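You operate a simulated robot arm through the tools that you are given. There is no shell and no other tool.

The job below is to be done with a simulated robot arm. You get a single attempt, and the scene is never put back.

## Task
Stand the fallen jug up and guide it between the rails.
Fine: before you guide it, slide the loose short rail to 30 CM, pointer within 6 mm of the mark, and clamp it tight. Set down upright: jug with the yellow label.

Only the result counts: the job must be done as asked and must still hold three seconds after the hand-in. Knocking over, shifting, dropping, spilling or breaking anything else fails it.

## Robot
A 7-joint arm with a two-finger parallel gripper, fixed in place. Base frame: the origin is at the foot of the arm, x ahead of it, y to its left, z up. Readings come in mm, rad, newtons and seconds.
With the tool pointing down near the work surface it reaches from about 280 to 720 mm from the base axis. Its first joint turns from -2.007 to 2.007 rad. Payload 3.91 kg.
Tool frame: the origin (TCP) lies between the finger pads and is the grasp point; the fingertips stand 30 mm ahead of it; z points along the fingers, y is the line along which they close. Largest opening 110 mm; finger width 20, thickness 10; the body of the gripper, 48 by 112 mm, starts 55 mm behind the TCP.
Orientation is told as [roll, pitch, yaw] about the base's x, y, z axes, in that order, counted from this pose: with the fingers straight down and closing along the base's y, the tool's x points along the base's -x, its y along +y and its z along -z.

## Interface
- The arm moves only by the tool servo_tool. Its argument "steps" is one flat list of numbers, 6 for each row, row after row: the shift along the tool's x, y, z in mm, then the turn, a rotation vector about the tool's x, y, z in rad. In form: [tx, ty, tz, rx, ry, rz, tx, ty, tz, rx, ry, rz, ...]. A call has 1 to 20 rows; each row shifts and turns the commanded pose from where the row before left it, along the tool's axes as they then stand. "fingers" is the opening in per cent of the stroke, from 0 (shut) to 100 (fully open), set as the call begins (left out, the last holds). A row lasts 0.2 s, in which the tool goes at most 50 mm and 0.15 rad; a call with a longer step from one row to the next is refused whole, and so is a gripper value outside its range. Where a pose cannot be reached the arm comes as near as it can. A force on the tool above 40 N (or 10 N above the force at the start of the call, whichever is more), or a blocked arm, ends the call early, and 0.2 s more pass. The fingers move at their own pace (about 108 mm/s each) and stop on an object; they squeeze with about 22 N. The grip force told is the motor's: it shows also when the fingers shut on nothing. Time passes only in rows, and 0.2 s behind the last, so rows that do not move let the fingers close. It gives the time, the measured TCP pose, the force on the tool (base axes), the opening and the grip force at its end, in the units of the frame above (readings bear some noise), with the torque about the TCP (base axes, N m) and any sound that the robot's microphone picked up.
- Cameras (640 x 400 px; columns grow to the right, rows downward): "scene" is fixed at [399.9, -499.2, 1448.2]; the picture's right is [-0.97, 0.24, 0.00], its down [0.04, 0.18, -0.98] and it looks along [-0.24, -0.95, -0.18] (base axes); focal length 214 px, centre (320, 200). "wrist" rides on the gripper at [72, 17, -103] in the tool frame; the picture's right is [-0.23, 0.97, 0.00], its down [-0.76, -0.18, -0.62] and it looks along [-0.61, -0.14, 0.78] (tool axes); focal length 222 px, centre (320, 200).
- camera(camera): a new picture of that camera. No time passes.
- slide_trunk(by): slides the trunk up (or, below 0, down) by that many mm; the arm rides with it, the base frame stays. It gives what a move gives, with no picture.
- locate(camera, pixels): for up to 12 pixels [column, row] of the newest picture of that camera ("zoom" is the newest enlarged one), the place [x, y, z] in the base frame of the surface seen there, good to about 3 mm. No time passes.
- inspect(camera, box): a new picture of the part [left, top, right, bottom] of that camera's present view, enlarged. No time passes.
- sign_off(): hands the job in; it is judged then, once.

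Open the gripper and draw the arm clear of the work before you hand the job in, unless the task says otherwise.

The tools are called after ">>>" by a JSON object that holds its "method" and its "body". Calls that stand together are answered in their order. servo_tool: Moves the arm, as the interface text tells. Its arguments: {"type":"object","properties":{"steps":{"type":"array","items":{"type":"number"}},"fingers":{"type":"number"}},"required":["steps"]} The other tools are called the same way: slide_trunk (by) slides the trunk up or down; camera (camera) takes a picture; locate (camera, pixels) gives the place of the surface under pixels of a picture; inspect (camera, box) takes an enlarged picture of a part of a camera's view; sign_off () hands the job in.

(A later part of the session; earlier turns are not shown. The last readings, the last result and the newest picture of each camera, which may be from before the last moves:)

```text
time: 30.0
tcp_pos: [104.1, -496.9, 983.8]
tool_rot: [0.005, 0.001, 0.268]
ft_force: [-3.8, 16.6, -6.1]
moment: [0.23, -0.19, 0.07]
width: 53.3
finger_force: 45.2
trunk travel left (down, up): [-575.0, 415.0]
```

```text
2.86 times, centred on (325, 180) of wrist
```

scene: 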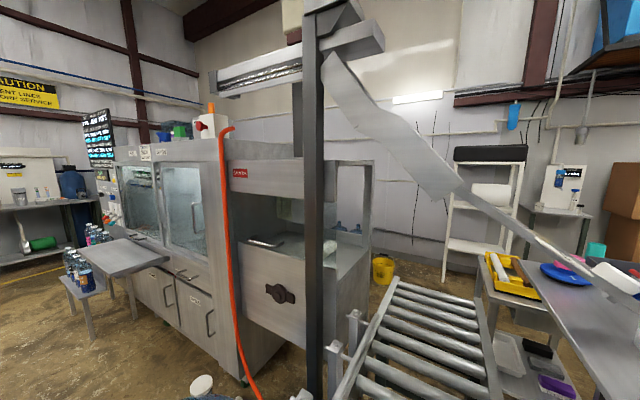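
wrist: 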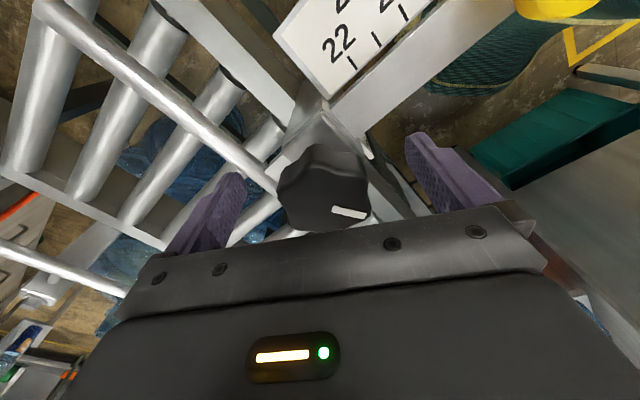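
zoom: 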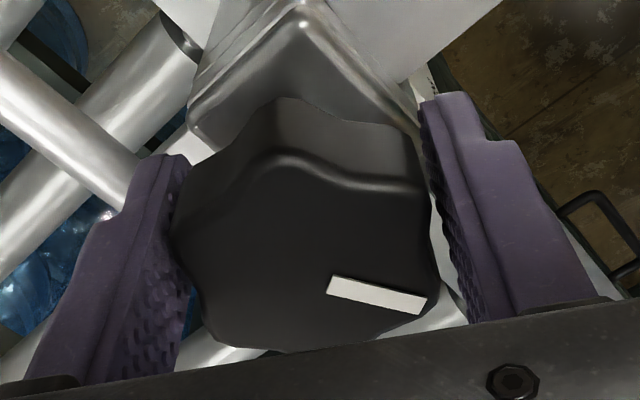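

Gripped at width 53.3 mm with a 16 N side force (the knob wants the tool at higher y). I shift +2 mm in tool y and start turning clockwise in small steps.

>>> {"method": "servo_tool", "body": {"steps": [0, 2, 0, 0, 0, 0, 0, 0, 0, 0, 0, 0.1, 0, 0, 0, 0, 0, 0.1, 0, 0, 0, 0, 0, 0.1, 0, 0, 0, 0, 0, 0]}}

>>> {"method": "inspect", "body": {"camera": "wrist", "box": [220, 110, 430, 250]}}

```text
time: 31.2
tcp_pos: [104.3, -495.1, 983.7]
tool_rot: [0.006, 0.0, -0.032]
ft_force: [0.1, 21.9, -30.9]
moment: [-0.63, -0.21, 0.08]
width: 53.2
finger_force: 44.8
trunk travel left (down, up): [-575.0, 415.0]
```

```text
2.86 times, centred on (325, 180) of wrist
```

zoom: 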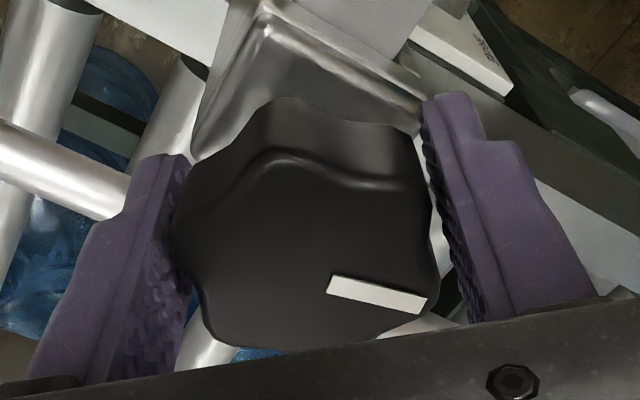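

The knob turns with the fingers (mark unchanged relative to them), but there is a -31 N vertical and 22 N side force. I test a small relief move: 1 mm down to see which way the force goes.

>>> {"method": "servo_tool", "body": {"steps": [0, 0, 1, 0, 0, 0, 0, 0, 0, 0, 0, 0]}}

```text
time: 31.8
tcp_pos: [104.7, -496.8, 984.1]
tool_rot: [0.003, 0.001, -0.031]
ft_force: [5.5, 22.7, -23.9]
moment: [-0.24, 0.47, 0.06]
width: 53.2
finger_force: 45.2
trunk travel left (down, up): [-575.0, 415.0]
```

Moving 1 mm down reduced the pull, so the tool is too high as the knob draws down. I go 3 mm further down and try +1 mm in y separately.

>>> {"method": "servo_tool", "body": {"steps": [0, 0, 1.5, 0, 0, 0, 0, 0, 1.5, 0, 0, 0, 0, 0, 0, 0, 0, 0]}}

>>> {"method": "servo_tool", "body": {"steps": [0, 1.5, 0, 0, 0, 0, 0, 0, 0, 0, 0, 0]}}

```text
time: 32.6
tcp_pos: [104.1, -495.4, 982.7]
tool_rot: [-0.004, -0.002, -0.03]
ft_force: [8.6, 19.1, 9.6]
moment: [1.23, 0.11, 0.12]
width: 53.2
finger_force: 45.2
trunk travel left (down, up): [-575.0, 415.0]
```

```text
time: 33.2
tcp_pos: [106.1, -496.8, 983.6]
tool_rot: [-0.006, -0.003, -0.03]
ft_force: [10.1, 2.6, 20.7]
moment: [0.73, -0.57, 0.04]
width: 52.9
finger_force: 44.6
trunk travel left (down, up): [-575.0, 415.0]
```

The y force is now relieved; I trim x by -1 mm and z by -1.5 mm, then continue turning clockwise.

>>> {"method": "servo_tool", "body": {"steps": [-1, 0.3, -1.7, 0, 0, 0, 0, 0, 0, 0, 0, 0]}}

>>> {"method": "servo_tool", "body": {"steps": [0, 0, 0, 0, 0, 0.1, 0, 0, 0, 0, 0, 0.1, 0, 0, 0, 0, 0, 0.1, 0, 0, 0, 0, 0, 0]}}

>>> {"method": "inspect", "body": {"camera": "wrist", "box": [220, 110, 430, 250]}}

```text
time: 33.8
tcp_pos: [103.9, -495.8, 982.5]
tool_rot: [-0.002, 0.0, -0.031]
ft_force: [7.3, -8.6, 12.7]
moment: [-0.52, -0.3, 0.0]
width: 53.2
finger_force: 44.8
trunk travel left (down, up): [-575.0, 415.0]
```

```text
time: 34.8
tcp_pos: [104.3, -495.2, 983.7]
tool_rot: [-0.001, 0.0, -0.332]
ft_force: [1.3, -1.7, 5.6]
moment: [-0.48, 0.81, -0.02]
width: 53.1
finger_force: 45.4
trunk travel left (down, up): [-575.0, 415.0]
```

```text
2.86 times, centred on (325, 180) of wrist
```

zoom: 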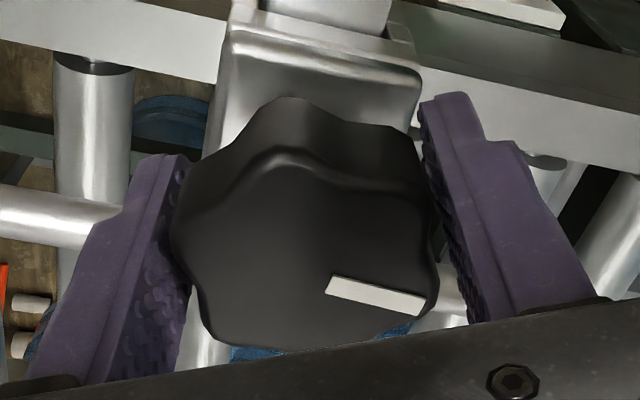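

Forces are small and the knob follows (total ≈0.6 rad). I continue clockwise in larger batches, watching the torque.

>>> {"method": "servo_tool", "body": {"steps": [0, 0, 0, 0, 0, 0.1, 0, 0, 0, 0, 0, 0.1, 0, 0, 0, 0, 0, 0.1, 0, 0, 0, 0, 0, 0.1, 0, 0, 0, 0, 0, 0.1, 0, 0, 0, 0, 0, 0]}}

>>> {"method": "inspect", "body": {"camera": "wrist", "box": [220, 110, 430, 250]}}

```text
time: 36.2
tcp_pos: [105.7, -495.2, 984.3]
tool_rot: [0.004, 0.003, -0.831]
ft_force: [5.3, 17.7, -23.9]
moment: [-0.61, 0.06, 0.02]
width: 53.2
finger_force: 44.9
trunk travel left (down, up): [-575.0, 415.0]
```

```text
2.86 times, centred on (325, 180) of wrist
```

zoom: 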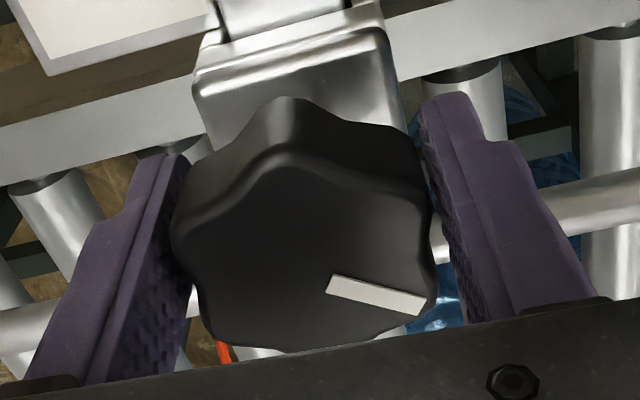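

Total turn ≈1.1 rad; side and vertical forces crept up, so I trim (+1 base y, 2 mm down) and continue.

>>> {"method": "servo_tool", "body": {"steps": [0.9, 0.8, 2, 0, 0, 0, 0, 0, 0, 0, 0, 0.1, 0, 0, 0, 0, 0, 0.1, 0, 0, 0, 0, 0, 0.1, 0, 0, 0, 0, 0, 0]}}

>>> {"method": "inspect", "body": {"camera": "wrist", "box": [220, 110, 430, 250]}}

```text
time: 37.4
tcp_pos: [104.9, -493.9, 983.2]
tool_rot: [-0.002, -0.003, -1.131]
ft_force: [11.4, 10.0, 9.2]
moment: [1.1, 0.04, 0.04]
width: 53.2
finger_force: 45.1
trunk travel left (down, up): [-575.0, 415.0]
```

```text
2.86 times, centred on (325, 180) of wrist
```

zoom: 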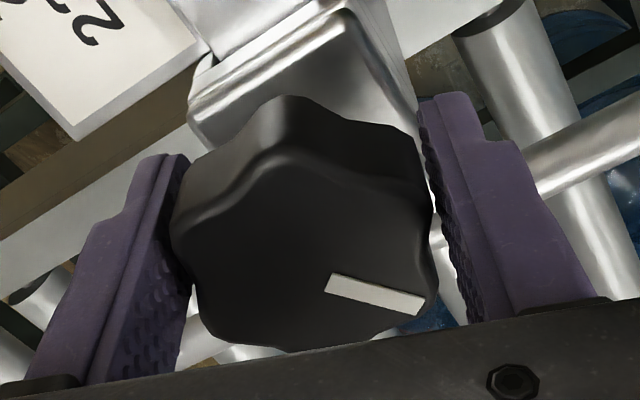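

Still turning freely (≈1.4 rad). I trim in the plane again and keep turning clockwise.

>>> {"method": "servo_tool", "body": {"steps": [0.3, 1.2, -0.5, 0, 0, 0, 0, 0, 0, 0, 0, 0.1, 0, 0, 0, 0, 0, 0.1, 0, 0, 0, 0, 0, 0.1, 0, 0, 0, 0, 0, 0]}}

>>> {"method": "inspect", "body": {"camera": "wrist", "box": [220, 110, 430, 250]}}

```text
time: 38.6
tcp_pos: [106.8, -495.1, 983.1]
tool_rot: [-0.003, -0.002, -1.435]
ft_force: [11.6, -1.7, 3.2]
moment: [-0.98, -0.94, 0.01]
width: 52.8
finger_force: 45.5
trunk travel left (down, up): [-575.0, 415.0]
```

```text
2.86 times, centred on (325, 180) of wrist
```

zoom: 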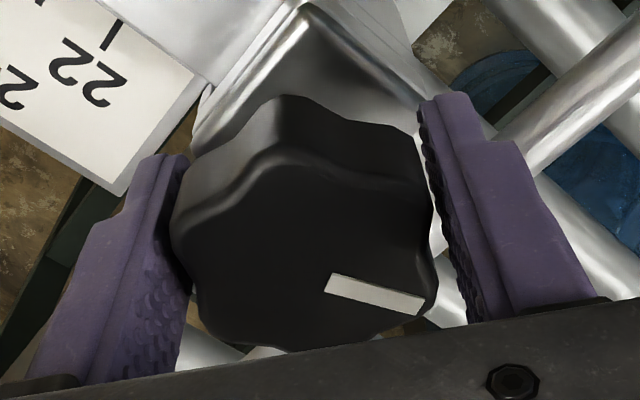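

About 1.7 rad so far with no resistance. I keep going.

>>> {"method": "servo_tool", "body": {"steps": [0, 0.8, 0, 0, 0, 0, 0, 0, 0, 0, 0, 0.1, 0, 0, 0, 0, 0, 0.1, 0, 0, 0, 0, 0, 0.1, 0, 0, 0, 0, 0, 0.1, 0, 0, 0, 0, 0, 0]}}

>>> {"method": "inspect", "body": {"camera": "wrist", "box": [220, 110, 430, 250]}}

```text
time: 40.0
tcp_pos: [107.5, -493.3, 982.4]
tool_rot: [0.0, -0.005, -1.829]
ft_force: [14.6, -5.0, 21.6]
moment: [-0.66, -0.21, 1.29]
width: 53.4
finger_force: 45.3
trunk travel left (down, up): [-575.0, 415.0]
```

```text
2.86 times, centred on (325, 180) of wrist
```

zoom: 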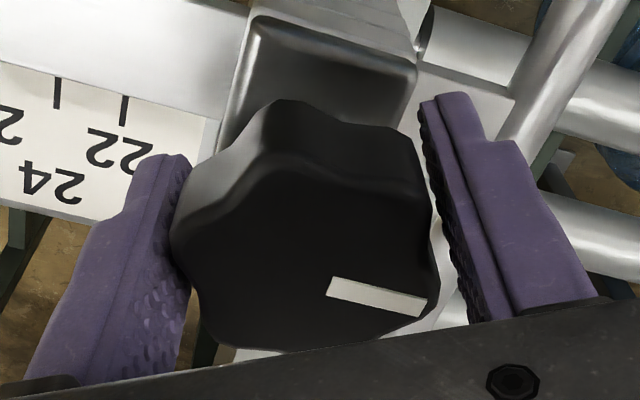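

Torque about z jumped to 1.29 N·m: the clamp is biting after ≈2.1 rad. I trim the forces and turn a little more to make it tight.

>>> {"method": "servo_tool", "body": {"steps": [0, 0.8, -1.8, 0, 0, 0, 0, 0, 0, 0, 0, 0.05, 0, 0, 0, 0, 0, 0.05, 0, 0, 0, 0, 0, 0]}}

>>> {"method": "inspect", "body": {"camera": "wrist", "box": [220, 110, 430, 250]}}

```text
time: 41.0
tcp_pos: [108.6, -491.8, 982.6]
tool_rot: [-0.001, 0.002, -1.932]
ft_force: [12.7, 3.7, 0.1]
moment: [0.49, -0.87, 1.03]
width: 53.9
finger_force: 45.0
trunk travel left (down, up): [-575.0, 415.0]
```

```text
2.86 times, centred on (325, 180) of wrist
```

zoom: 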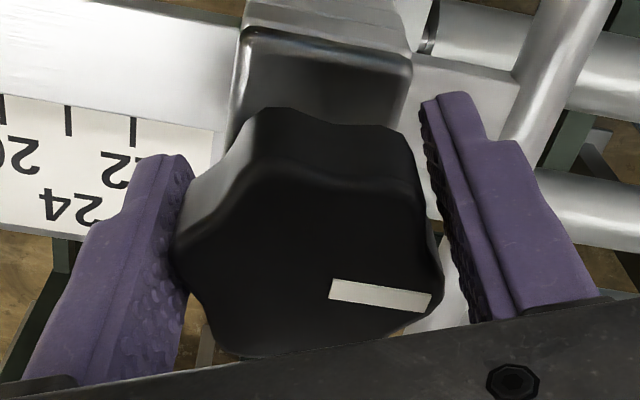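

The torque held at ≈1.0 N·m and the knob stopped turning with the fingers (mark shifted slightly relative to the pads). I open, re-centre (−4 mm in tool x, back 0.08 rad), regrip and give one more firm turn to be sure it is tight.

>>> {"method": "servo_tool", "body": {"steps": [0, 0, 0, 0, 0, 0, 0, 0, 0, 0, 0, 0, -4, -1, 0, 0, 0, -0.08, 0, 0, 0, 0, 0, 0], "fingers": 100}}

>>> {"method": "inspect", "body": {"camera": "wrist", "box": [220, 110, 430, 250]}}

```text
time: 42.0
tcp_pos: [104.3, -497.3, 983.3]
tool_rot: [0.002, -0.001, -1.85]
ft_force: [0.1, 0.3, 0.4]
moment: [0.03, 0.02, -0.02]
width: 110.2
finger_force: 0.1
trunk travel left (down, up): [-575.0, 415.0]
```

```text
2.86 times, centred on (325, 180) of wrist
```

zoom: 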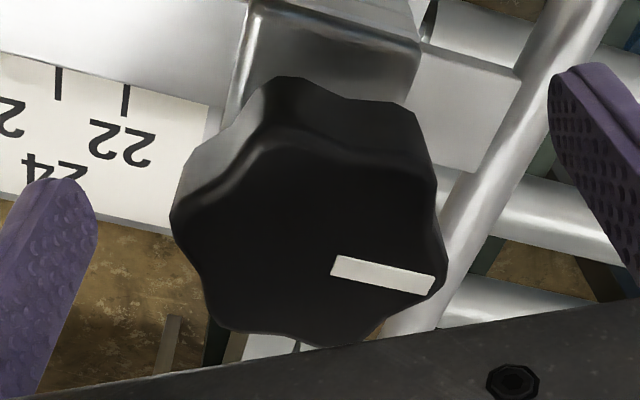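

Forces are zero and the knob is centred between the open fingers. I regrip and turn clockwise once more to check the stop.

>>> {"method": "servo_tool", "body": {"steps": [1, 1, 0, 0, 0, 0, 0, 0, 0, 0, 0, 0, 0, 0, 0, 0, 0, 0, 0, 0, 0, 0, 0, 0], "fingers": 0}}

>>> {"method": "servo_tool", "body": {"steps": [0, 0, 0, 0, 0, 0.05, 0, 0, 0, 0, 0, 0.05, 0, 0, 0, 0, 0, 0.05, 0, 0, 0, 0, 0, 0]}}

>>> {"method": "inspect", "body": {"camera": "wrist", "box": [220, 110, 430, 250]}}

```text
time: 43.0
tcp_pos: [106.9, -497.0, 983.0]
tool_rot: [0.0, 0.001, -1.85]
ft_force: [3.9, -1.1, -0.2]
moment: [-0.38, 0.04, 0.1]
width: 53.4
finger_force: 45.0
trunk travel left (down, up): [-575.0, 415.0]
```

```text
time: 44.0
tcp_pos: [106.4, -497.3, 983.8]
tool_rot: [-0.003, 0.002, -2.0]
ft_force: [5.1, 2.1, -6.9]
moment: [0.08, -0.7, 0.86]
width: 53.8
finger_force: 44.9
trunk travel left (down, up): [-575.0, 415.0]
```

```text
2.86 times, centred on (325, 180) of wrist
```

zoom: 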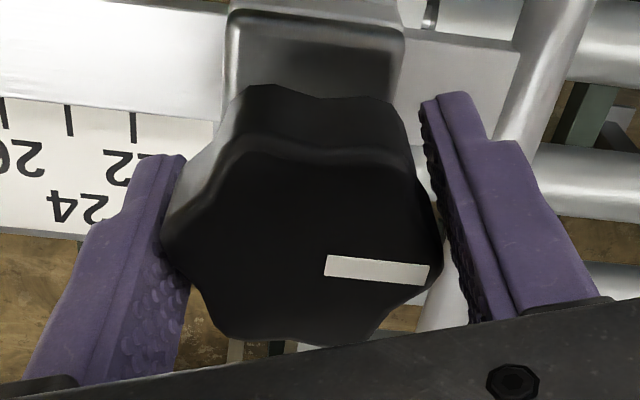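

The pads mostly slipped on the knob at ≈0.9 N·m, so it's essentially at its stop. I do one more regrip aligned with the valleys to confirm that it turns no further.

>>> {"method": "servo_tool", "body": {"steps": [0, 0, 0, 0, 0, 0, 0, 0, 0, 0, 0, 0, 0, 0, 0, 0, 0, -0.1, 0, 0, 0, 0, 0, 0], "fingers": 100}}

>>> {"method": "inspect", "body": {"camera": "wrist", "box": [220, 110, 430, 250]}}

>>> {"method": "servo_tool", "body": {"steps": [0, 0, 0, 0, 0, 0, 0, 0, 0, 0, 0, 0, 0, 0, 0, 0, 0, 0, 0, 0, 0, 0, 0, 0.04, 0, 0, 0, 0, 0, 0.04, 0, 0, 0, 0, 0, 0], "fingers": 0}}

>>> {"method": "inspect", "body": {"camera": "wrist", "box": [220, 110, 430, 250]}}

```text
time: 45.0
tcp_pos: [105.8, -497.2, 984.4]
tool_rot: [0.0, 0.002, -1.899]
ft_force: [0.1, 0.7, 0.4]
moment: [0.0, 0.03, -0.01]
width: 109.9
finger_force: 0.1
trunk travel left (down, up): [-575.0, 415.0]
```

```text
2.86 times, centred on (325, 180) of wrist
```

zoom: 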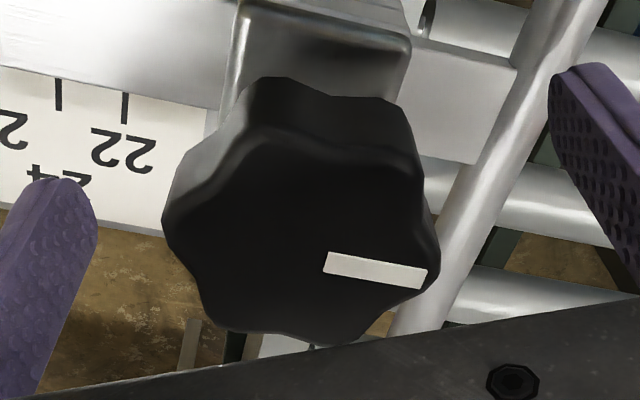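

```text
time: 46.4
tcp_pos: [106.6, -496.1, 983.6]
tool_rot: [0.001, 0.002, -1.979]
ft_force: [4.3, -0.8, 4.1]
moment: [0.01, 0.3, 0.95]
width: 53.7
finger_force: 45.6
trunk travel left (down, up): [-575.0, 415.0]
```

```text
2.86 times, centred on (325, 180) of wrist
```

zoom: 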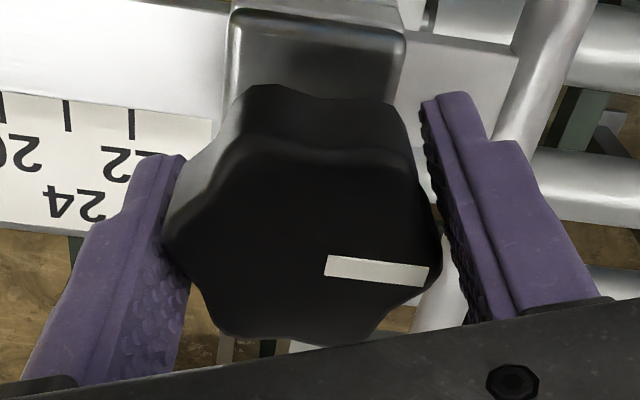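

The mark orientation relative to the scale is practically unchanged, torque ≈0.95 N·m. I push another 0.12 rad to see if it only slips.

>>> {"method": "servo_tool", "body": {"steps": [0, 0, 0, 0, 0, 0.06, 0, 0, 0, 0, 0, 0.06, 0, 0, 0, 0, 0, 0]}}

>>> {"method": "inspect", "body": {"camera": "wrist", "box": [220, 110, 430, 250]}}

```text
time: 47.2
tcp_pos: [106.8, -496.1, 984.2]
tool_rot: [0.0, 0.0, -2.099]
ft_force: [8.3, -1.7, 0.7]
moment: [0.16, -0.14, 0.49]
width: 53.1
finger_force: 45.1
trunk travel left (down, up): [-575.0, 415.0]
```

```text
2.86 times, centred on (325, 180) of wrist
```

zoom: 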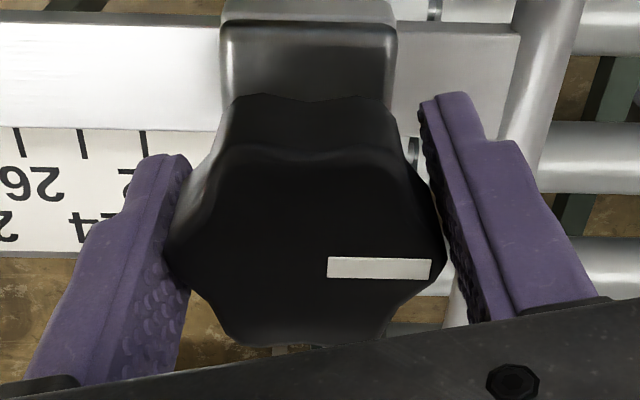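

The pads just slip now while the mark stays aligned with the bar: it's at its stop. I release, back off upward and check the pointer again.

>>> {"method": "servo_tool", "body": {"steps": [0, 0, 0, 0, 0, 0, 0, 0, 0, 0, 0, 0, 0, 0, -40, 0, 0, 0, 0, 0, -45, 0, 0, 0, 0, 0, -45, 0, 0, 0, 0, 0, -45, 0, 0, 0, 0, 0, 0, 0, 0, 0.12, 0, 0, 0, 0, 0, 0.12, 0, 0, 0, 0, 0, 0], "fingers": 100}}

>>> {"method": "camera", "body": {"camera": "wrist"}}

>>> {"method": "inspect", "body": {"camera": "wrist", "box": [220, 75, 348, 155]}}

```text
time: 49.2
tcp_pos: [106.2, -496.0, 1159.3]
tool_rot: [0.0, 0.002, -2.342]
ft_force: [0.8, -0.7, 0.1]
moment: [-0.01, 0.01, -0.01]
width: 110.3
finger_force: 0.1
trunk travel left (down, up): [-575.0, 415.0]
```

```text
taken
```

wrist: 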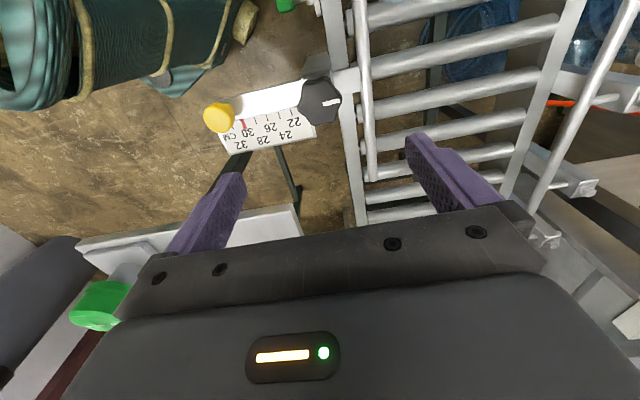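

```text
5.00 times, centred on (284, 115) of wrist
```

zoom: 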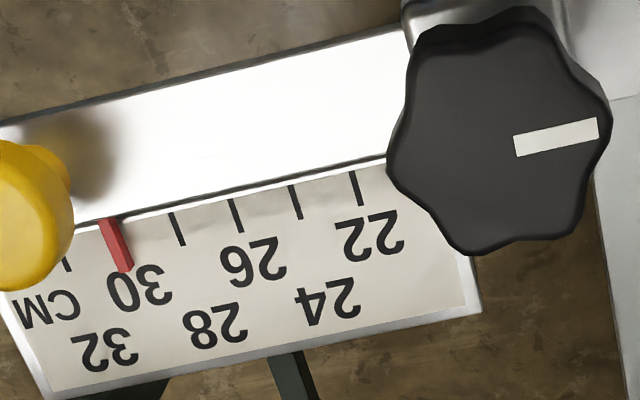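

The pointer stays at the 30 mark (zoom (115,240)) and the clamp is tight. Now I raise the trunk and go over to the jug's neck side for a careful look.

>>> {"method": "slide_trunk", "body": {"by": 250}}

>>> {"method": "servo_tool", "body": {"steps": [43, -12.1, 0, 0, 0, 0, 43, -12.1, 0, 0, 0, 0, 43, -12.1, 0, 0, 0, 0, 43, -12.1, 0, 0, 0, 0, 43, -12.1, 0, 0, 0, 0, 43, -12.1, 0, 0, 0, 0, 43, -12.1, 0, 0, 0, 0, 43, -12.1, 0, 0, 0, 0, 43, -12.1, 0, 0, 0, 0, 43, -12.1, 0, 0, 0, 0, 0, 0, 0, 0, 0, 0]}}

>>> {"method": "servo_tool", "body": {"steps": [0, 0, 0, 0, 0, -0.142, 0, 0, 0, 0, 0, -0.142, 0, 0, 0, 0, 0, -0.142, 0, 0, 0, 0, 0, -0.142, 0, 0, 0, 0, 0, -0.142, 0, 0, 0, 0, 0, -0.142, 0, 0, 0, 0, 0, -0.142, 0, 0, 0, 0, 0, -0.142, 0, 0, 0, 0, 0, -0.142, 0, 0, 0, 0, 0, -0.142, 0, 0, 0, 0, 0, -0.142, 0, 0, 0, 0, 0, 0]}}

>>> {"method": "camera", "body": {"camera": "wrist"}}

```text
time: 51.8
tcp_pos: [107.6, -496.7, 1408.1]
tool_rot: [0.0, -0.001, -2.343]
ft_force: [0.5, -1.1, -0.5]
moment: [0.0, -0.02, 0.03]
width: 110.1
finger_force: 0.0
trunk travel left (down, up): [-825.0, 165.0]
```

```text
time: 54.2
tcp_pos: [317.8, -103.7, 1409.0]
tool_rot: [-0.001, 0.001, -2.341]
ft_force: [0.5, 0.2, 0.0]
moment: [0.03, 0.01, -0.01]
width: 110.0
finger_force: 0.1
trunk travel left (down, up): [-825.0, 165.0]
```

```text
time: 56.8
tcp_pos: [319.4, -102.9, 1408.9]
tool_rot: [0.0, 0.001, -0.774]
ft_force: [0.2, 0.5, 1.1]
moment: [0.01, 0.0, -0.02]
width: 110.2
finger_force: 0.0
trunk travel left (down, up): [-825.0, 165.0]
```

```text
taken
```

wrist: 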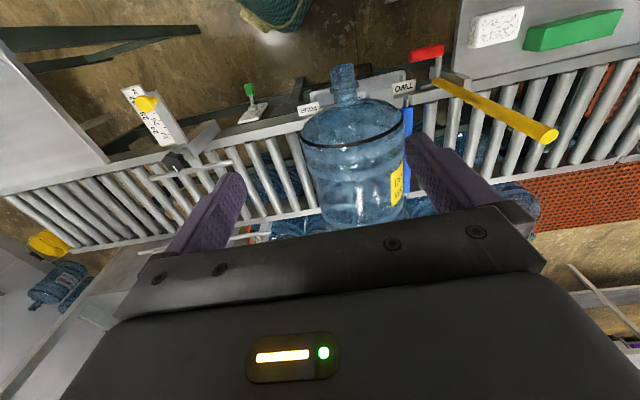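

Now the jug is fully visible with neck at (345,85) and yellow label at (397,183). I zoom in on it and the surroundings.

>>> {"method": "inspect", "body": {"camera": "wrist", "box": [270, 50, 450, 162]}}

>>> {"method": "inspect", "body": {"camera": "wrist", "box": [270, 120, 450, 240]}}

>>> {"method": "inspect", "body": {"camera": "wrist", "box": [380, 0, 640, 162]}}

>>> {"method": "locate", "body": {"camera": "wrist", "pixels": [[343, 70], [345, 85], [333, 85], [357, 85], [350, 120], [350, 145], [350, 180], [360, 220], [320, 120], [395, 130], [410, 130], [395, 185]]}}

```text
3.56 times, centred on (360, 106) of wrist
```

zoom: 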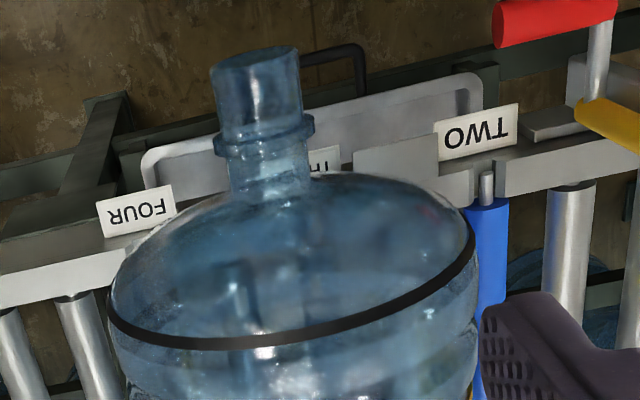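

```text
3.33 times, centred on (360, 180) of wrist
```

zoom: 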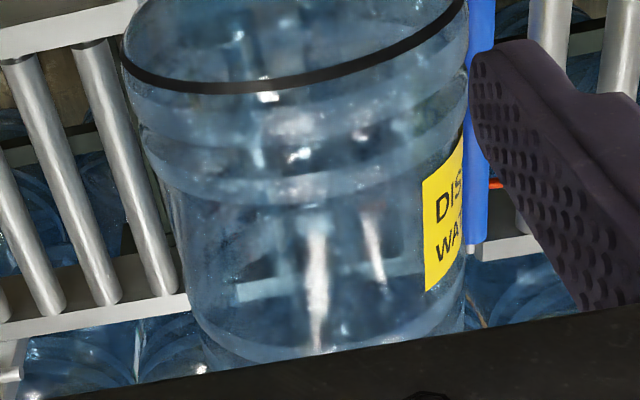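

```text
2.46 times, centred on (510, 81) of wrist
```

zoom: 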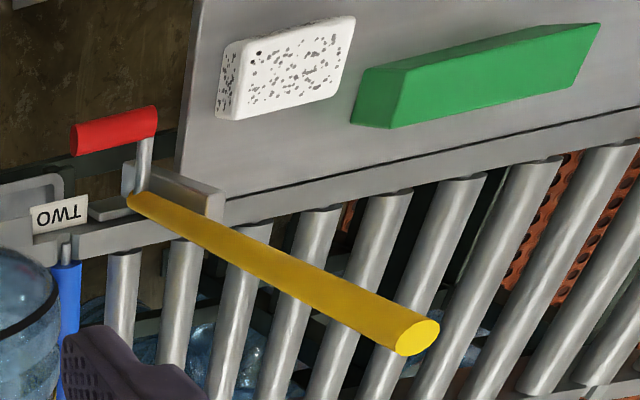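

```text
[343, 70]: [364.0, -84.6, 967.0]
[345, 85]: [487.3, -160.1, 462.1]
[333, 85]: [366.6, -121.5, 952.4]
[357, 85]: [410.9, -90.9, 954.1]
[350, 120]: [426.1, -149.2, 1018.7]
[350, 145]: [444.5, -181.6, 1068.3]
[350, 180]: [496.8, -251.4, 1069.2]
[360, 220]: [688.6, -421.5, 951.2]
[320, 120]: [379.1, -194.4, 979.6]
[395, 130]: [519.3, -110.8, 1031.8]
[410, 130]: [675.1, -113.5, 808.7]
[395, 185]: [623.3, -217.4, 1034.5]
```

The neck is near (364,-85,967) pointing toward the base; signs FOUR/THREE/TWO and a blue roller are beside it. I locate points on the black band, neck ring and body edges to get the jug's axis.

>>> {"method": "locate", "body": {"camera": "wrist", "pixels": [[301, 134], [306, 142], [320, 147], [340, 147], [360, 143], [380, 134], [395, 124], [402, 116], [332, 92], [357, 86], [331, 68], [353, 64]]}}

>>> {"method": "locate", "body": {"camera": "wrist", "pixels": [[305, 150], [405, 150], [318, 190], [404, 190], [330, 215], [400, 210], [340, 66], [345, 78], [345, 92], [346, 105], [336, 80], [352, 78]]}}

>>> {"method": "inspect", "body": {"camera": "wrist", "box": [310, 50, 390, 110]}}

```text
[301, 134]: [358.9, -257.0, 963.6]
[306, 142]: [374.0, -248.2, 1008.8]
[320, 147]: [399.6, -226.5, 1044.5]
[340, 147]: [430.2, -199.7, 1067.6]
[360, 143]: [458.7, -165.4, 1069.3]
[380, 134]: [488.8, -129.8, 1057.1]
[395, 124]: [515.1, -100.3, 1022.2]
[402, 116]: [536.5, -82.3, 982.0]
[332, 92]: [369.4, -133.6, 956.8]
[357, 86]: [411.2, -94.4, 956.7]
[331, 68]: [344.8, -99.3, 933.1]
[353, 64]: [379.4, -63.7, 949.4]
```

```text
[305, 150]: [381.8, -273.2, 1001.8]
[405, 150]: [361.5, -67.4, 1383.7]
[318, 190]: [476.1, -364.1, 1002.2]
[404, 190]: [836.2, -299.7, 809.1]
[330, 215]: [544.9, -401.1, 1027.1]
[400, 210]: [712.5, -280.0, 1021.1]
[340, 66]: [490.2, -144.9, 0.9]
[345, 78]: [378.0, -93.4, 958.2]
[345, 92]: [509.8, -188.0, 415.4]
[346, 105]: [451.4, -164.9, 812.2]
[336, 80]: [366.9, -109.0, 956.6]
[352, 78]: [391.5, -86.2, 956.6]
```

```text
6.67 times, centred on (350, 80) of wrist
```

zoom: 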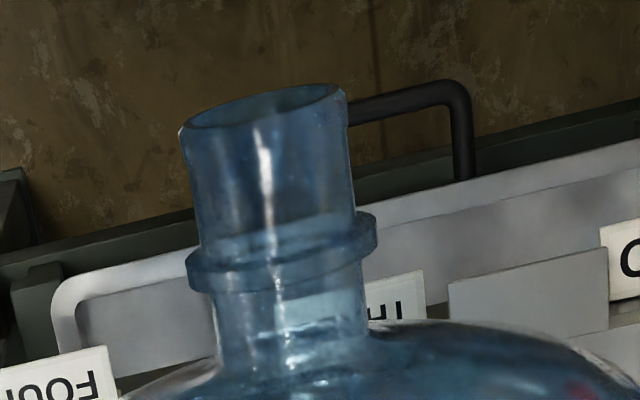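

The band's circle fit gives the jug axis at m≈194, z≈938, radius ≈131, parallel to n (square across the conveyor); neck tip at n≈315, ring ≈355–365. I inspect the path between the jug and rails for obstacles.

>>> {"method": "inspect", "body": {"camera": "wrist", "box": [110, 80, 330, 240]}}

>>> {"method": "locate", "body": {"camera": "wrist", "pixels": [[225, 165], [160, 175], [190, 195], [250, 85], [305, 110], [280, 150], [297, 145], [255, 150], [270, 235], [300, 218], [246, 233], [400, 87]]}}

```text
2.50 times, centred on (220, 160) of wrist
```

zoom: 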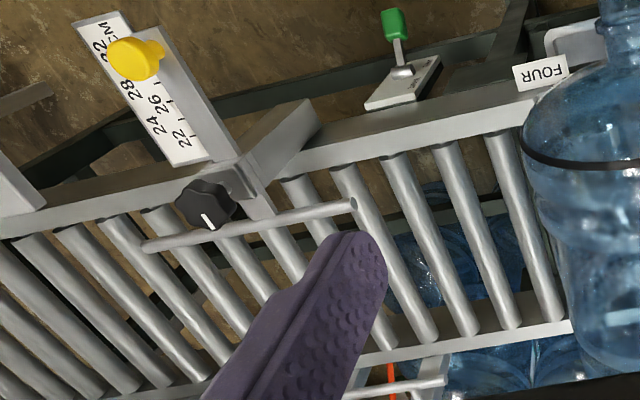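

```text
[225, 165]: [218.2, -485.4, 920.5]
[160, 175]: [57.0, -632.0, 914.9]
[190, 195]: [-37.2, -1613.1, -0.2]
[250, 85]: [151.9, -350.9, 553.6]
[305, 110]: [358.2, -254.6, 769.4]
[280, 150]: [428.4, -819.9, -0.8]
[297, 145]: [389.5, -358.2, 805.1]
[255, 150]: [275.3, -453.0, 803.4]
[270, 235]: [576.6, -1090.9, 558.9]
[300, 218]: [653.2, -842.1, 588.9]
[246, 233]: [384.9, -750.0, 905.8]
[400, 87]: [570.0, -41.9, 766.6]
```

The path along the rollers is clear and the near rail spans m≈-170…-410 at n≈494. I now test, in free air at z≈1409, whether the arm can point the tool horizontally outward (along +n) at the neck's plan position.

>>> {"method": "servo_tool", "body": {"steps": [-20, 43, 0, 0, 0, 0, 0, 0, 0, 0, -0.15, 0, 0, 0, 0, 0, -0.15, 0, 0, 0, 0, 0, -0.15, 0, 0, 0, 0, 0, -0.15, 0, 0, 0, 0, 0, -0.15, 0, 0, 0, 0, 0, -0.15, 0, 0, 0, 0, 0, -0.15, 0, 0, 0, 0, 0, -0.15, 0, 0, 0, 0, 0, 0, 0]}}

```text
time: 59.0
tcp_pos: [385.3, -93.4, 1390.3]
tool_rot: [0.0, -1.2, -0.777]
ft_force: [-1.0, 0.2, 0.2]
moment: [-0.02, 0.01, -0.05]
width: 109.9
finger_force: 0.0
out of reach, approached as far as the arm can: row 5, 6
trunk travel left (down, up): [-825.0, 165.0]
```

It reached pitch -1.2 with a ~22 mm shift outward. I continue rotating to fully horizontal, then see the reachable position.

>>> {"method": "servo_tool", "body": {"steps": [0, 0, 0, 0, -0.15, 0, 0, 0, 0, 0, -0.15, 0, 0, 0, 0, 0, -0.07, 0, 0, 0, 0, 0, 0, 0]}}

>>> {"method": "servo_tool", "body": {"steps": [0, 0, -10, 0, 0, 0, 0, 0, -10, 0, 0, 0, 0, 0, 0, 0, 0, 0]}}

>>> {"method": "camera", "body": {"camera": "wrist"}}

>>> {"method": "camera", "body": {"camera": "scene"}}

```text
time: 60.0
tcp_pos: [416.3, -84.4, 1419.1]
tool_rot: [0.293, -1.571, -1.072]
ft_force: [0.5, -0.2, 0.0]
moment: [0.01, 0.03, 0.0]
width: 110.1
finger_force: 0.1
out of reach, approached as far as the arm can: row 1, 2, 3
trunk travel left (down, up): [-825.0, 165.0]
```

```text
time: 60.8
tcp_pos: [405.5, -67.6, 1424.7]
tool_rot: [0.071, -1.569, -0.848]
ft_force: [-0.2, 0.9, -0.4]
moment: [-0.01, -0.02, 0.01]
width: 110.0
finger_force: 0.0
out of reach, approached as far as the arm can: row 1, 2
trunk travel left (down, up): [-825.0, 165.0]
```

```text
taken
```

wrist: 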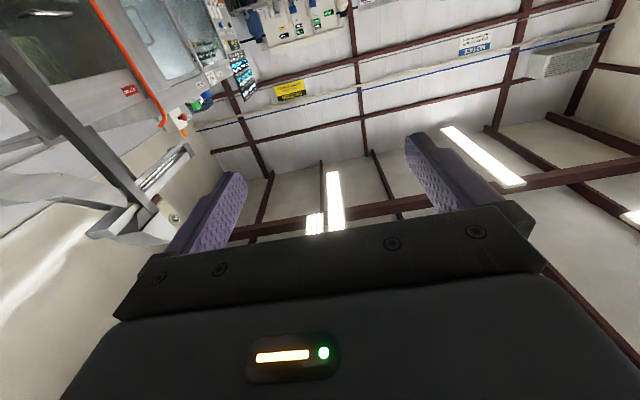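

```text
taken
```

scene: 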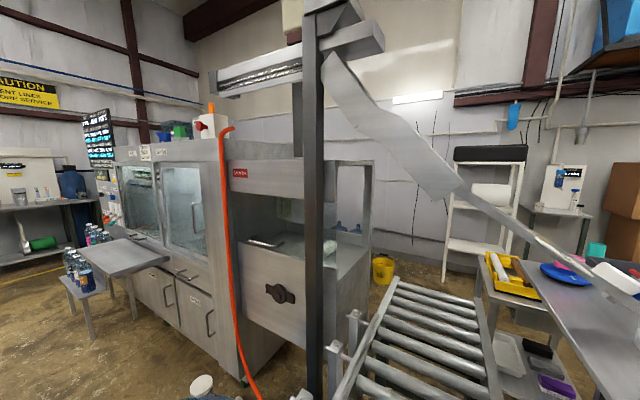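

At this height the horizontal pose stops at radius ≈411 (need ≈374). I test a higher relative height by moving 90 mm up and pulling back toward the base.

>>> {"method": "servo_tool", "body": {"steps": [-45, 0, 0, 0, 0, 0, -45, 0, 0, 0, 0, 0, 0, 0, 0, 0, 0, 0]}}

>>> {"method": "servo_tool", "body": {"steps": [0, 0, -20, 0, 0, 0, 0, 0, -20, 0, 0, 0, 0, 0, 0, 0, 0, 0]}}

```text
time: 61.6
tcp_pos: [404.7, -65.8, 1516.6]
tool_rot: [-0.827, -1.57, 0.051]
ft_force: [0.5, 0.0, 0.0]
moment: [0.01, 0.02, 0.01]
width: 110.1
finger_force: 0.0
trunk travel left (down, up): [-825.0, 165.0]
```

```text
time: 62.4
tcp_pos: [391.7, -42.7, 1509.2]
tool_rot: [-0.157, -1.568, -0.622]
ft_force: [0.5, 0.4, -0.2]
moment: [-0.02, -0.01, -0.03]
width: 110.2
finger_force: 0.1
out of reach, approached as far as the arm can: row 1, 2
trunk travel left (down, up): [-825.0, 165.0]
```

Going higher helped somewhat (radius ≈394). I test another 90 mm up.

>>> {"method": "servo_tool", "body": {"steps": [-45, 0, 0, 0, 0, 0, -45, 0, 0, 0, 0, 0, 0, 0, 0, 0, 0, 0]}}

>>> {"method": "servo_tool", "body": {"steps": [0, 0, -20, 0, 0, 0, 0, 0, -20, 0, 0, 0, 0, 0, -20, 0, 0, 0, 0, 0, 0, 0, 0, 0]}}

```text
time: 63.2
tcp_pos: [407.6, -32.6, 1589.7]
tool_rot: [-0.187, -1.568, -0.588]
ft_force: [1.0, 0.7, 0.3]
moment: [0.01, 0.01, -0.01]
width: 109.9
finger_force: 0.1
out of reach, approached as far as the arm can: row 1, 2
trunk travel left (down, up): [-825.0, 165.0]
```

```text
time: 64.2
tcp_pos: [372.5, 14.9, 1581.7]
tool_rot: [-0.223, -1.569, -0.556]
ft_force: [-0.3, -0.6, 0.2]
moment: [-0.03, -0.01, -0.04]
width: 109.8
finger_force: 0.0
out of reach, approached as far as the arm can: row 1, 2
trunk travel left (down, up): [-825.0, 165.0]
```

At z≈1582 the tool got to n≈255, m≈272, i.e. further inward than needed. I now shift sideways to the neck's plan position (n=320, m=194) at this height to see if it's reachable.

>>> {"method": "servo_tool", "body": {"steps": [0, -26, 21.5, 0, 0, 0, 0, -26, 21.5, 0, 0, 0, 0, -26, 21.5, 0, 0, 0, 0, 0, 0, 0, 0, 0]}}

```text
time: 65.2
tcp_pos: [377.5, 3.4, 1569.7]
tool_rot: [0.091, -1.571, -0.868]
ft_force: [0.4, -0.7, -0.7]
moment: [0.02, -0.01, 0.01]
width: 110.0
finger_force: 0.1
out of reach, approached as far as the arm can: row 1, 2, 3
trunk travel left (down, up): [-825.0, 165.0]
```

The horizontal approach isn't reachable at the neck. I'll instead grip the neck with the tool nearly vertical and let the neck pivot between the pads while lifting, dragging the bottom toward the base side. First I bring the tool back to vertical in free air.

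>>> {"method": "servo_tool", "body": {"steps": [0, 0, 0, 0, 0.15, 0, 0, 0, 0, 0, 0.15, 0, 0, 0, 0, 0, 0.15, 0, 0, 0, 0, 0, 0.15, 0, 0, 0, 0, 0, 0.15, 0, 0, 0, 0, 0, 0.15, 0, 0, 0, 0, 0, 0.15, 0, 0, 0, 0, 0, 0.15, 0, 0, 0, 0, 0, 0.15, 0, 0, 0, 0, 0, 0.15, 0, 0, 0, 0, 0, 0.071, 0, 0, 0, 0, 0, 0, 0, 0]}}

>>> {"method": "camera", "body": {"camera": "wrist"}}

```text
refused: steps must hold 6 numbers for each row
```

```text
taken
```

wrist: 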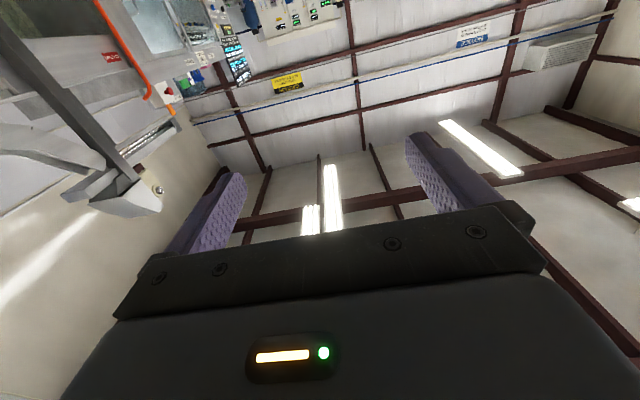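

My row count was off; I resend the straightening rotation.

>>> {"method": "servo_tool", "body": {"steps": [0, 0, 0, 0, 0.15, 0, 0, 0, 0, 0, 0.15, 0, 0, 0, 0, 0, 0.15, 0, 0, 0, 0, 0, 0.15, 0, 0, 0, 0, 0, 0.15, 0, 0, 0, 0, 0, 0.15, 0, 0, 0, 0, 0, 0.15, 0, 0, 0, 0, 0, 0.15, 0, 0, 0, 0, 0, 0.15, 0, 0, 0, 0, 0, 0.15, 0, 0, 0, 0, 0, 0.071, 0, 0, 0, 0, 0, 0, 0]}}

>>> {"method": "camera", "body": {"camera": "wrist"}}

```text
time: 67.8
tcp_pos: [379.5, 3.3, 1567.4]
tool_rot: [0.002, 0.001, -0.776]
ft_force: [-0.9, 0.4, -0.6]
moment: [-0.01, -0.01, 0.0]
width: 110.0
finger_force: 0.1
out of reach, approached as far as the arm can: row 1
trunk travel left (down, up): [-825.0, 165.0]
```

```text
taken
```

wrist: 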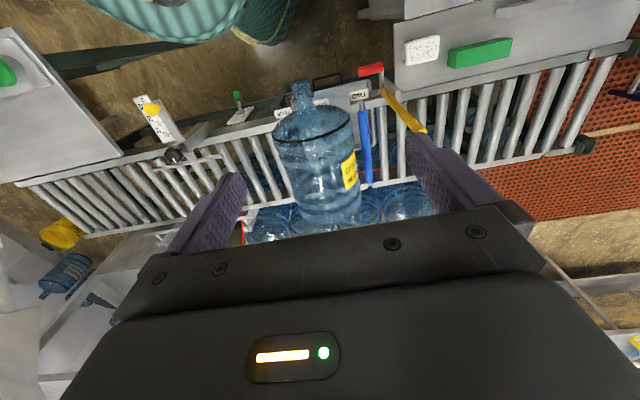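

Good: the tool is vertical again with a full overview. I zoom in on the jug region to see what lies beneath and beside it.

>>> {"method": "inspect", "body": {"camera": "wrist", "box": [230, 60, 410, 230]}}

>>> {"method": "locate", "body": {"camera": "wrist", "pixels": [[365, 145], [363, 115], [368, 183], [360, 205], [310, 225], [330, 222], [270, 180], [262, 170], [345, 190], [302, 92], [300, 100], [330, 215]]}}

```text
2.35 times, centred on (320, 145) of wrist
```

zoom: 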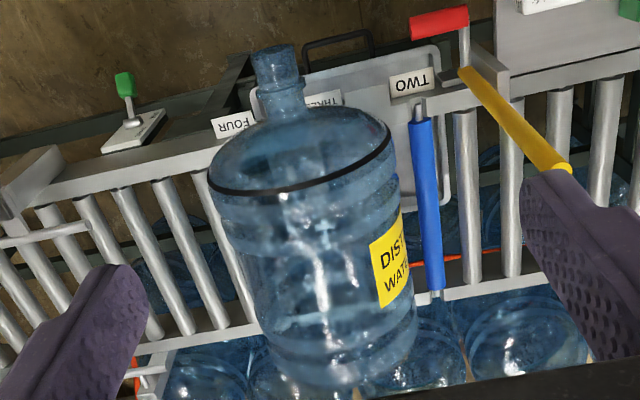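

```text
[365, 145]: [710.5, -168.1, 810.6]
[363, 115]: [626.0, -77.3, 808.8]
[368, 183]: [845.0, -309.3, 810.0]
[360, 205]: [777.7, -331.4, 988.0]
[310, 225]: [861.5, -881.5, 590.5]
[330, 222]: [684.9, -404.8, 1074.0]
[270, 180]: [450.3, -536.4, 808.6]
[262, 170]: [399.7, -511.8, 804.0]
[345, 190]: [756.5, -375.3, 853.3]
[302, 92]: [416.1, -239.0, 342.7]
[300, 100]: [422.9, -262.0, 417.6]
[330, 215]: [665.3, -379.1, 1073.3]
```

The rollers and blue roller are at z≈810 and the space around the neck is free. I move down to a pre-grasp point above the neck (n≈335, m≈194, z≈1217).

>>> {"method": "servo_tool", "body": {"steps": [-8.4, -9.3, 43.8, 0, 0, 0, -8.4, -9.3, 43.8, 0, 0, 0, -8.4, -9.3, 43.8, 0, 0, 0, -8.4, -9.3, 43.8, 0, 0, 0, -8.4, -9.3, 43.8, 0, 0, 0, -8.4, -9.3, 43.8, 0, 0, 0, -8.4, -9.3, 43.8, 0, 0, 0, -8.4, -9.3, 43.8, 0, 0, 0, 0, 0, 0, 0, 0, 0]}}

>>> {"method": "camera", "body": {"camera": "wrist"}}

```text
time: 69.8
tcp_pos: [373.9, -91.7, 1216.4]
tool_rot: [0.0, 0.0, -0.775]
ft_force: [0.1, 0.3, 0.6]
moment: [-0.04, 0.0, 0.0]
width: 110.0
finger_force: 0.1
trunk travel left (down, up): [-825.0, 165.0]
```

```text
taken
```

wrist: 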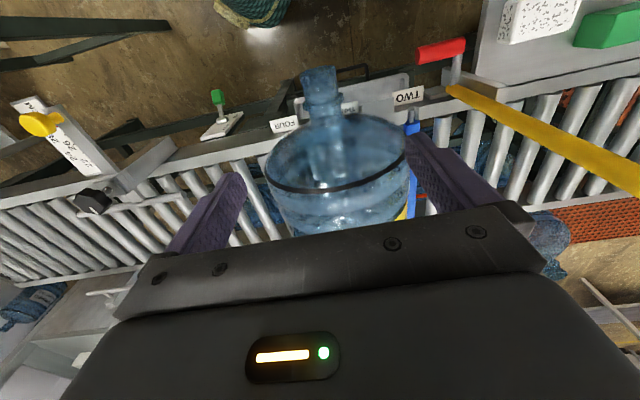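

TCP is now above the neck area. I zoom in on the neck and locate its edges for a precise grip position.

>>> {"method": "inspect", "body": {"camera": "wrist", "box": [270, 55, 366, 130]}}

>>> {"method": "locate", "body": {"camera": "zoom", "pixels": [[200, 110], [235, 110], [290, 90], [310, 180], [335, 180], [355, 170], [235, 90], [260, 140], [330, 210], [220, 150], [360, 240], [300, 130]]}}

```text
5.33 times, centred on (318, 92) of wrist
```

zoom: 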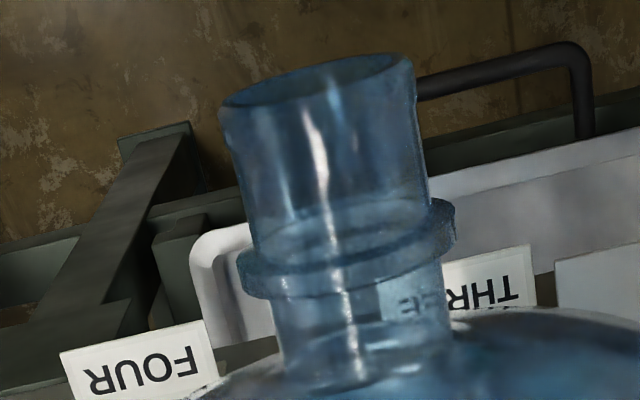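

```text
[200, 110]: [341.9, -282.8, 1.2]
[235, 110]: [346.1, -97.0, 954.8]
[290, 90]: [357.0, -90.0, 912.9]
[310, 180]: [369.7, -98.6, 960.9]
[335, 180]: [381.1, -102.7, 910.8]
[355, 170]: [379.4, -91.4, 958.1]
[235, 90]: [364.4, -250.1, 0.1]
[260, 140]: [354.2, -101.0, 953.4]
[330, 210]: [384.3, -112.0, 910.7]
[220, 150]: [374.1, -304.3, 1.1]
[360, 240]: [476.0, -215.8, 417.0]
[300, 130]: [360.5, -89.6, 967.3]
```

Neck: ~50 mm diameter, axis at m≈195, z≈940, tip n≈313, ring from n≈348. I pitch the tool outward by 0.5 rad and descend to z≈1056 above the neck to check the reach there.

>>> {"method": "servo_tool", "body": {"steps": [0, 0, 0, 0, -0.125, 0, 0, 0, 0, 0, -0.125, 0, 0, 0, 0, 0, -0.125, 0, 0, 0, 0, 0, -0.125, 0, 21.6, -0.3, 33.8, 0, 0, 0, 21.6, -0.3, 33.8, 0, 0, 0, 21.6, -0.3, 33.8, 0, 0, 0, 21.6, -0.3, 33.8, 0, 0, 0, 0, 0, 0, 0, 0, 0]}}

>>> {"method": "camera", "body": {"camera": "wrist"}}

```text
time: 71.8
tcp_pos: [409.6, -92.1, 1069.0]
tool_rot: [-0.002, -0.498, -0.779]
ft_force: [-0.5, 0.2, 0.3]
moment: [0.0, 0.01, -0.01]
width: 110.0
finger_force: 0.1
out of reach, approached as far as the arm can: row 5, 6, 7, 8
trunk travel left (down, up): [-825.0, 165.0]
```

```text
taken
```

wrist: 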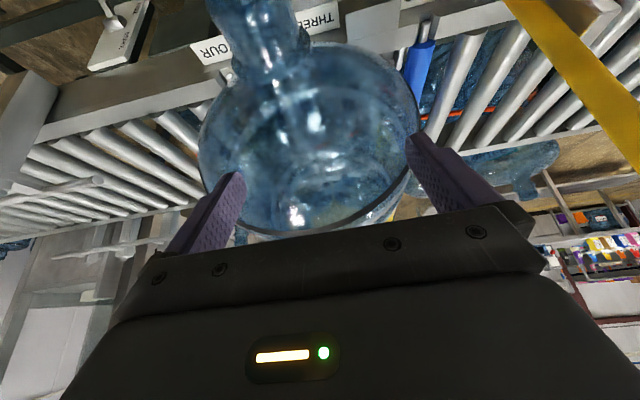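

With 0.5 rad pitch the inner reach stops at n≈357 here. I rotate back toward vertical and pull inward to see whether n≈327 is reachable at this height.

>>> {"method": "servo_tool", "body": {"steps": [0, 0, -20, 0, 0.125, 0, 0, 0, 0, 0, 0.125, 0, 0, 0, 0, 0, 0.125, 0, 0, 0, 0, 0, 0.125, 0, 0, 0, 0, 0, 0, 0]}}

>>> {"method": "servo_tool", "body": {"steps": [15, -13, 0, 0, 0, 0, 15, -13, 0, 0, 0, 0, 0, 0, 0, 0, 0, 0]}}

```text
time: 73.0
tcp_pos: [402.2, -88.0, 1084.5]
tool_rot: [-0.016, -0.081, -0.781]
ft_force: [-0.3, 0.2, 0.1]
moment: [-0.01, 0.0, 0.01]
width: 109.9
finger_force: 0.0
out of reach, approached as far as the arm can: row 3
trunk travel left (down, up): [-825.0, 165.0]
```

```text
time: 73.8
tcp_pos: [363.6, -84.7, 1081.2]
tool_rot: [-0.016, -0.079, -0.781]
ft_force: [0.0, 0.0, -0.4]
moment: [-0.02, 0.01, 0.02]
width: 110.0
finger_force: 0.0
trunk travel left (down, up): [-825.0, 165.0]
```

Near-vertical at n≈319, z≈1081 is reachable. I correct the small residual tilt, centre over the neck (n≈327, m≈195.5) and lower to z≈1010.

>>> {"method": "servo_tool", "body": {"steps": [0, 0, 0, -0.016, 0.081, 0, -8, 1, 0, 0, 0, 0, 0, 0, 35, 0, 0, 0, 0, 0, 35, 0, 0, 0, 0, 0, 0, 0, 0, 0]}}

>>> {"method": "camera", "body": {"camera": "wrist"}}

```text
time: 75.0
tcp_pos: [367.3, -89.9, 1010.5]
tool_rot: [0.003, 0.001, -0.78]
ft_force: [-0.6, 0.0, -0.5]
moment: [0.01, -0.02, 0.02]
width: 109.9
finger_force: 0.0
trunk travel left (down, up): [-825.0, 165.0]
```

```text
taken
```

wrist: 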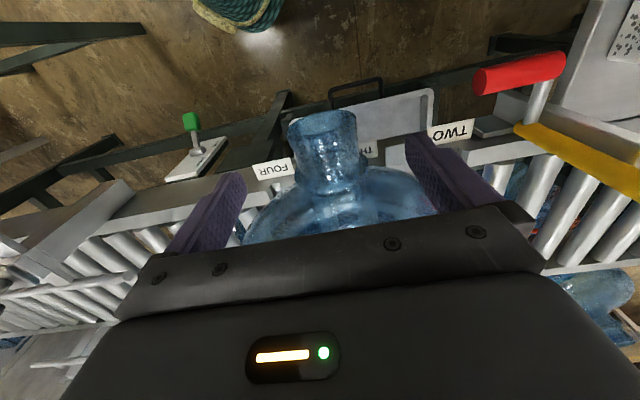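

The neck sits between the fingers at about (325,150). I zoom in and locate to fine-tune before lowering.

>>> {"method": "inspect", "body": {"camera": "wrist", "box": [230, 90, 440, 230]}}

>>> {"method": "locate", "body": {"camera": "wrist", "pixels": [[325, 140], [310, 140], [340, 140], [325, 128], [325, 150], [300, 130], [352, 125], [330, 165], [300, 165], [355, 160], [372, 140], [330, 112]]}}

```text
2.86 times, centred on (335, 160) of wrist
```

zoom: 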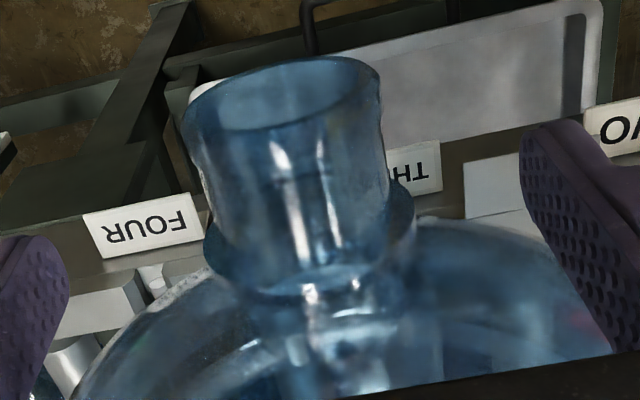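

```text
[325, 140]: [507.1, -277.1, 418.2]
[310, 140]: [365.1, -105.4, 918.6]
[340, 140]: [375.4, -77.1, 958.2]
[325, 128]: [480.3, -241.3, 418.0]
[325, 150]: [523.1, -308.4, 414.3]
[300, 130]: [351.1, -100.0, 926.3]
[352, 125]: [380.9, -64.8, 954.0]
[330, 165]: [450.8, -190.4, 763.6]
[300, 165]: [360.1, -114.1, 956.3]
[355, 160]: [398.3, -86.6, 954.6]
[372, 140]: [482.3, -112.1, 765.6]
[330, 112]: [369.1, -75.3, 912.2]
```

The neck axis is at m≈194.5 and the TCP at m≈193.4: aligned. I lower 55 mm to bring the finger ends to the neck (z≈955).

>>> {"method": "servo_tool", "body": {"steps": [-1, 1, 20, 0, 0, 0, -1, 0, 20, 0, 0, 0, 0, 0, 15, 0, 0, 0, 0, 0, 0, 0, 0, 0]}}

>>> {"method": "camera", "body": {"camera": "wrist"}}

```text
time: 76.0
tcp_pos: [368.7, -91.2, 957.3]
tool_rot: [0.001, -0.001, -0.782]
ft_force: [-0.9, -0.1, 0.0]
moment: [0.03, 0.01, -0.01]
width: 109.9
finger_force: 0.1
trunk travel left (down, up): [-825.0, 165.0]
```

```text
taken
```

wrist: 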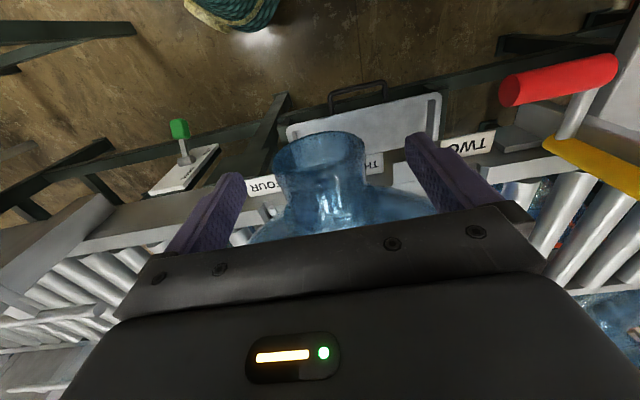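

The fingers straddle the neck as desired (reach is fine). Before gripping, I test that the arm can reach the end-of-lift point (n≈650, z≈1290) and the rail destination, moving up and out in free air.

>>> {"method": "servo_tool", "body": {"steps": [0, 0, -48, 0, 0, 0, 0, 0, -48, 0, 0, 0, 0, 0, -48, 0, 0, 0, 0, 0, -48, 0, 0, 0, 0, 0, -48, 0, 0, 0, 0, 0, -48, 0, 0, 0, 0, 0, -45, 0, 0, 0, -46, 0, 0, 0, 0, 0, -46, 0, 0, 0, 0, 0, -46, 0, 0, 0, 0, 0, -46, 0, 0, 0, 0, 0, -46, 0, 0, 0, 0, 0, -46, 0, 0, 0, 0, 0, -46, 0, 0, 0, 0, 0, 0, 0, 0, 0, 0, 0]}}

```text
time: 79.2
tcp_pos: [596.0, -319.5, 1292.1]
tool_rot: [0.003, 0.001, -0.782]
ft_force: [0.0, -0.4, 1.0]
moment: [0.02, 0.0, 0.03]
width: 110.1
finger_force: 0.0
trunk travel left (down, up): [-825.0, 165.0]
```

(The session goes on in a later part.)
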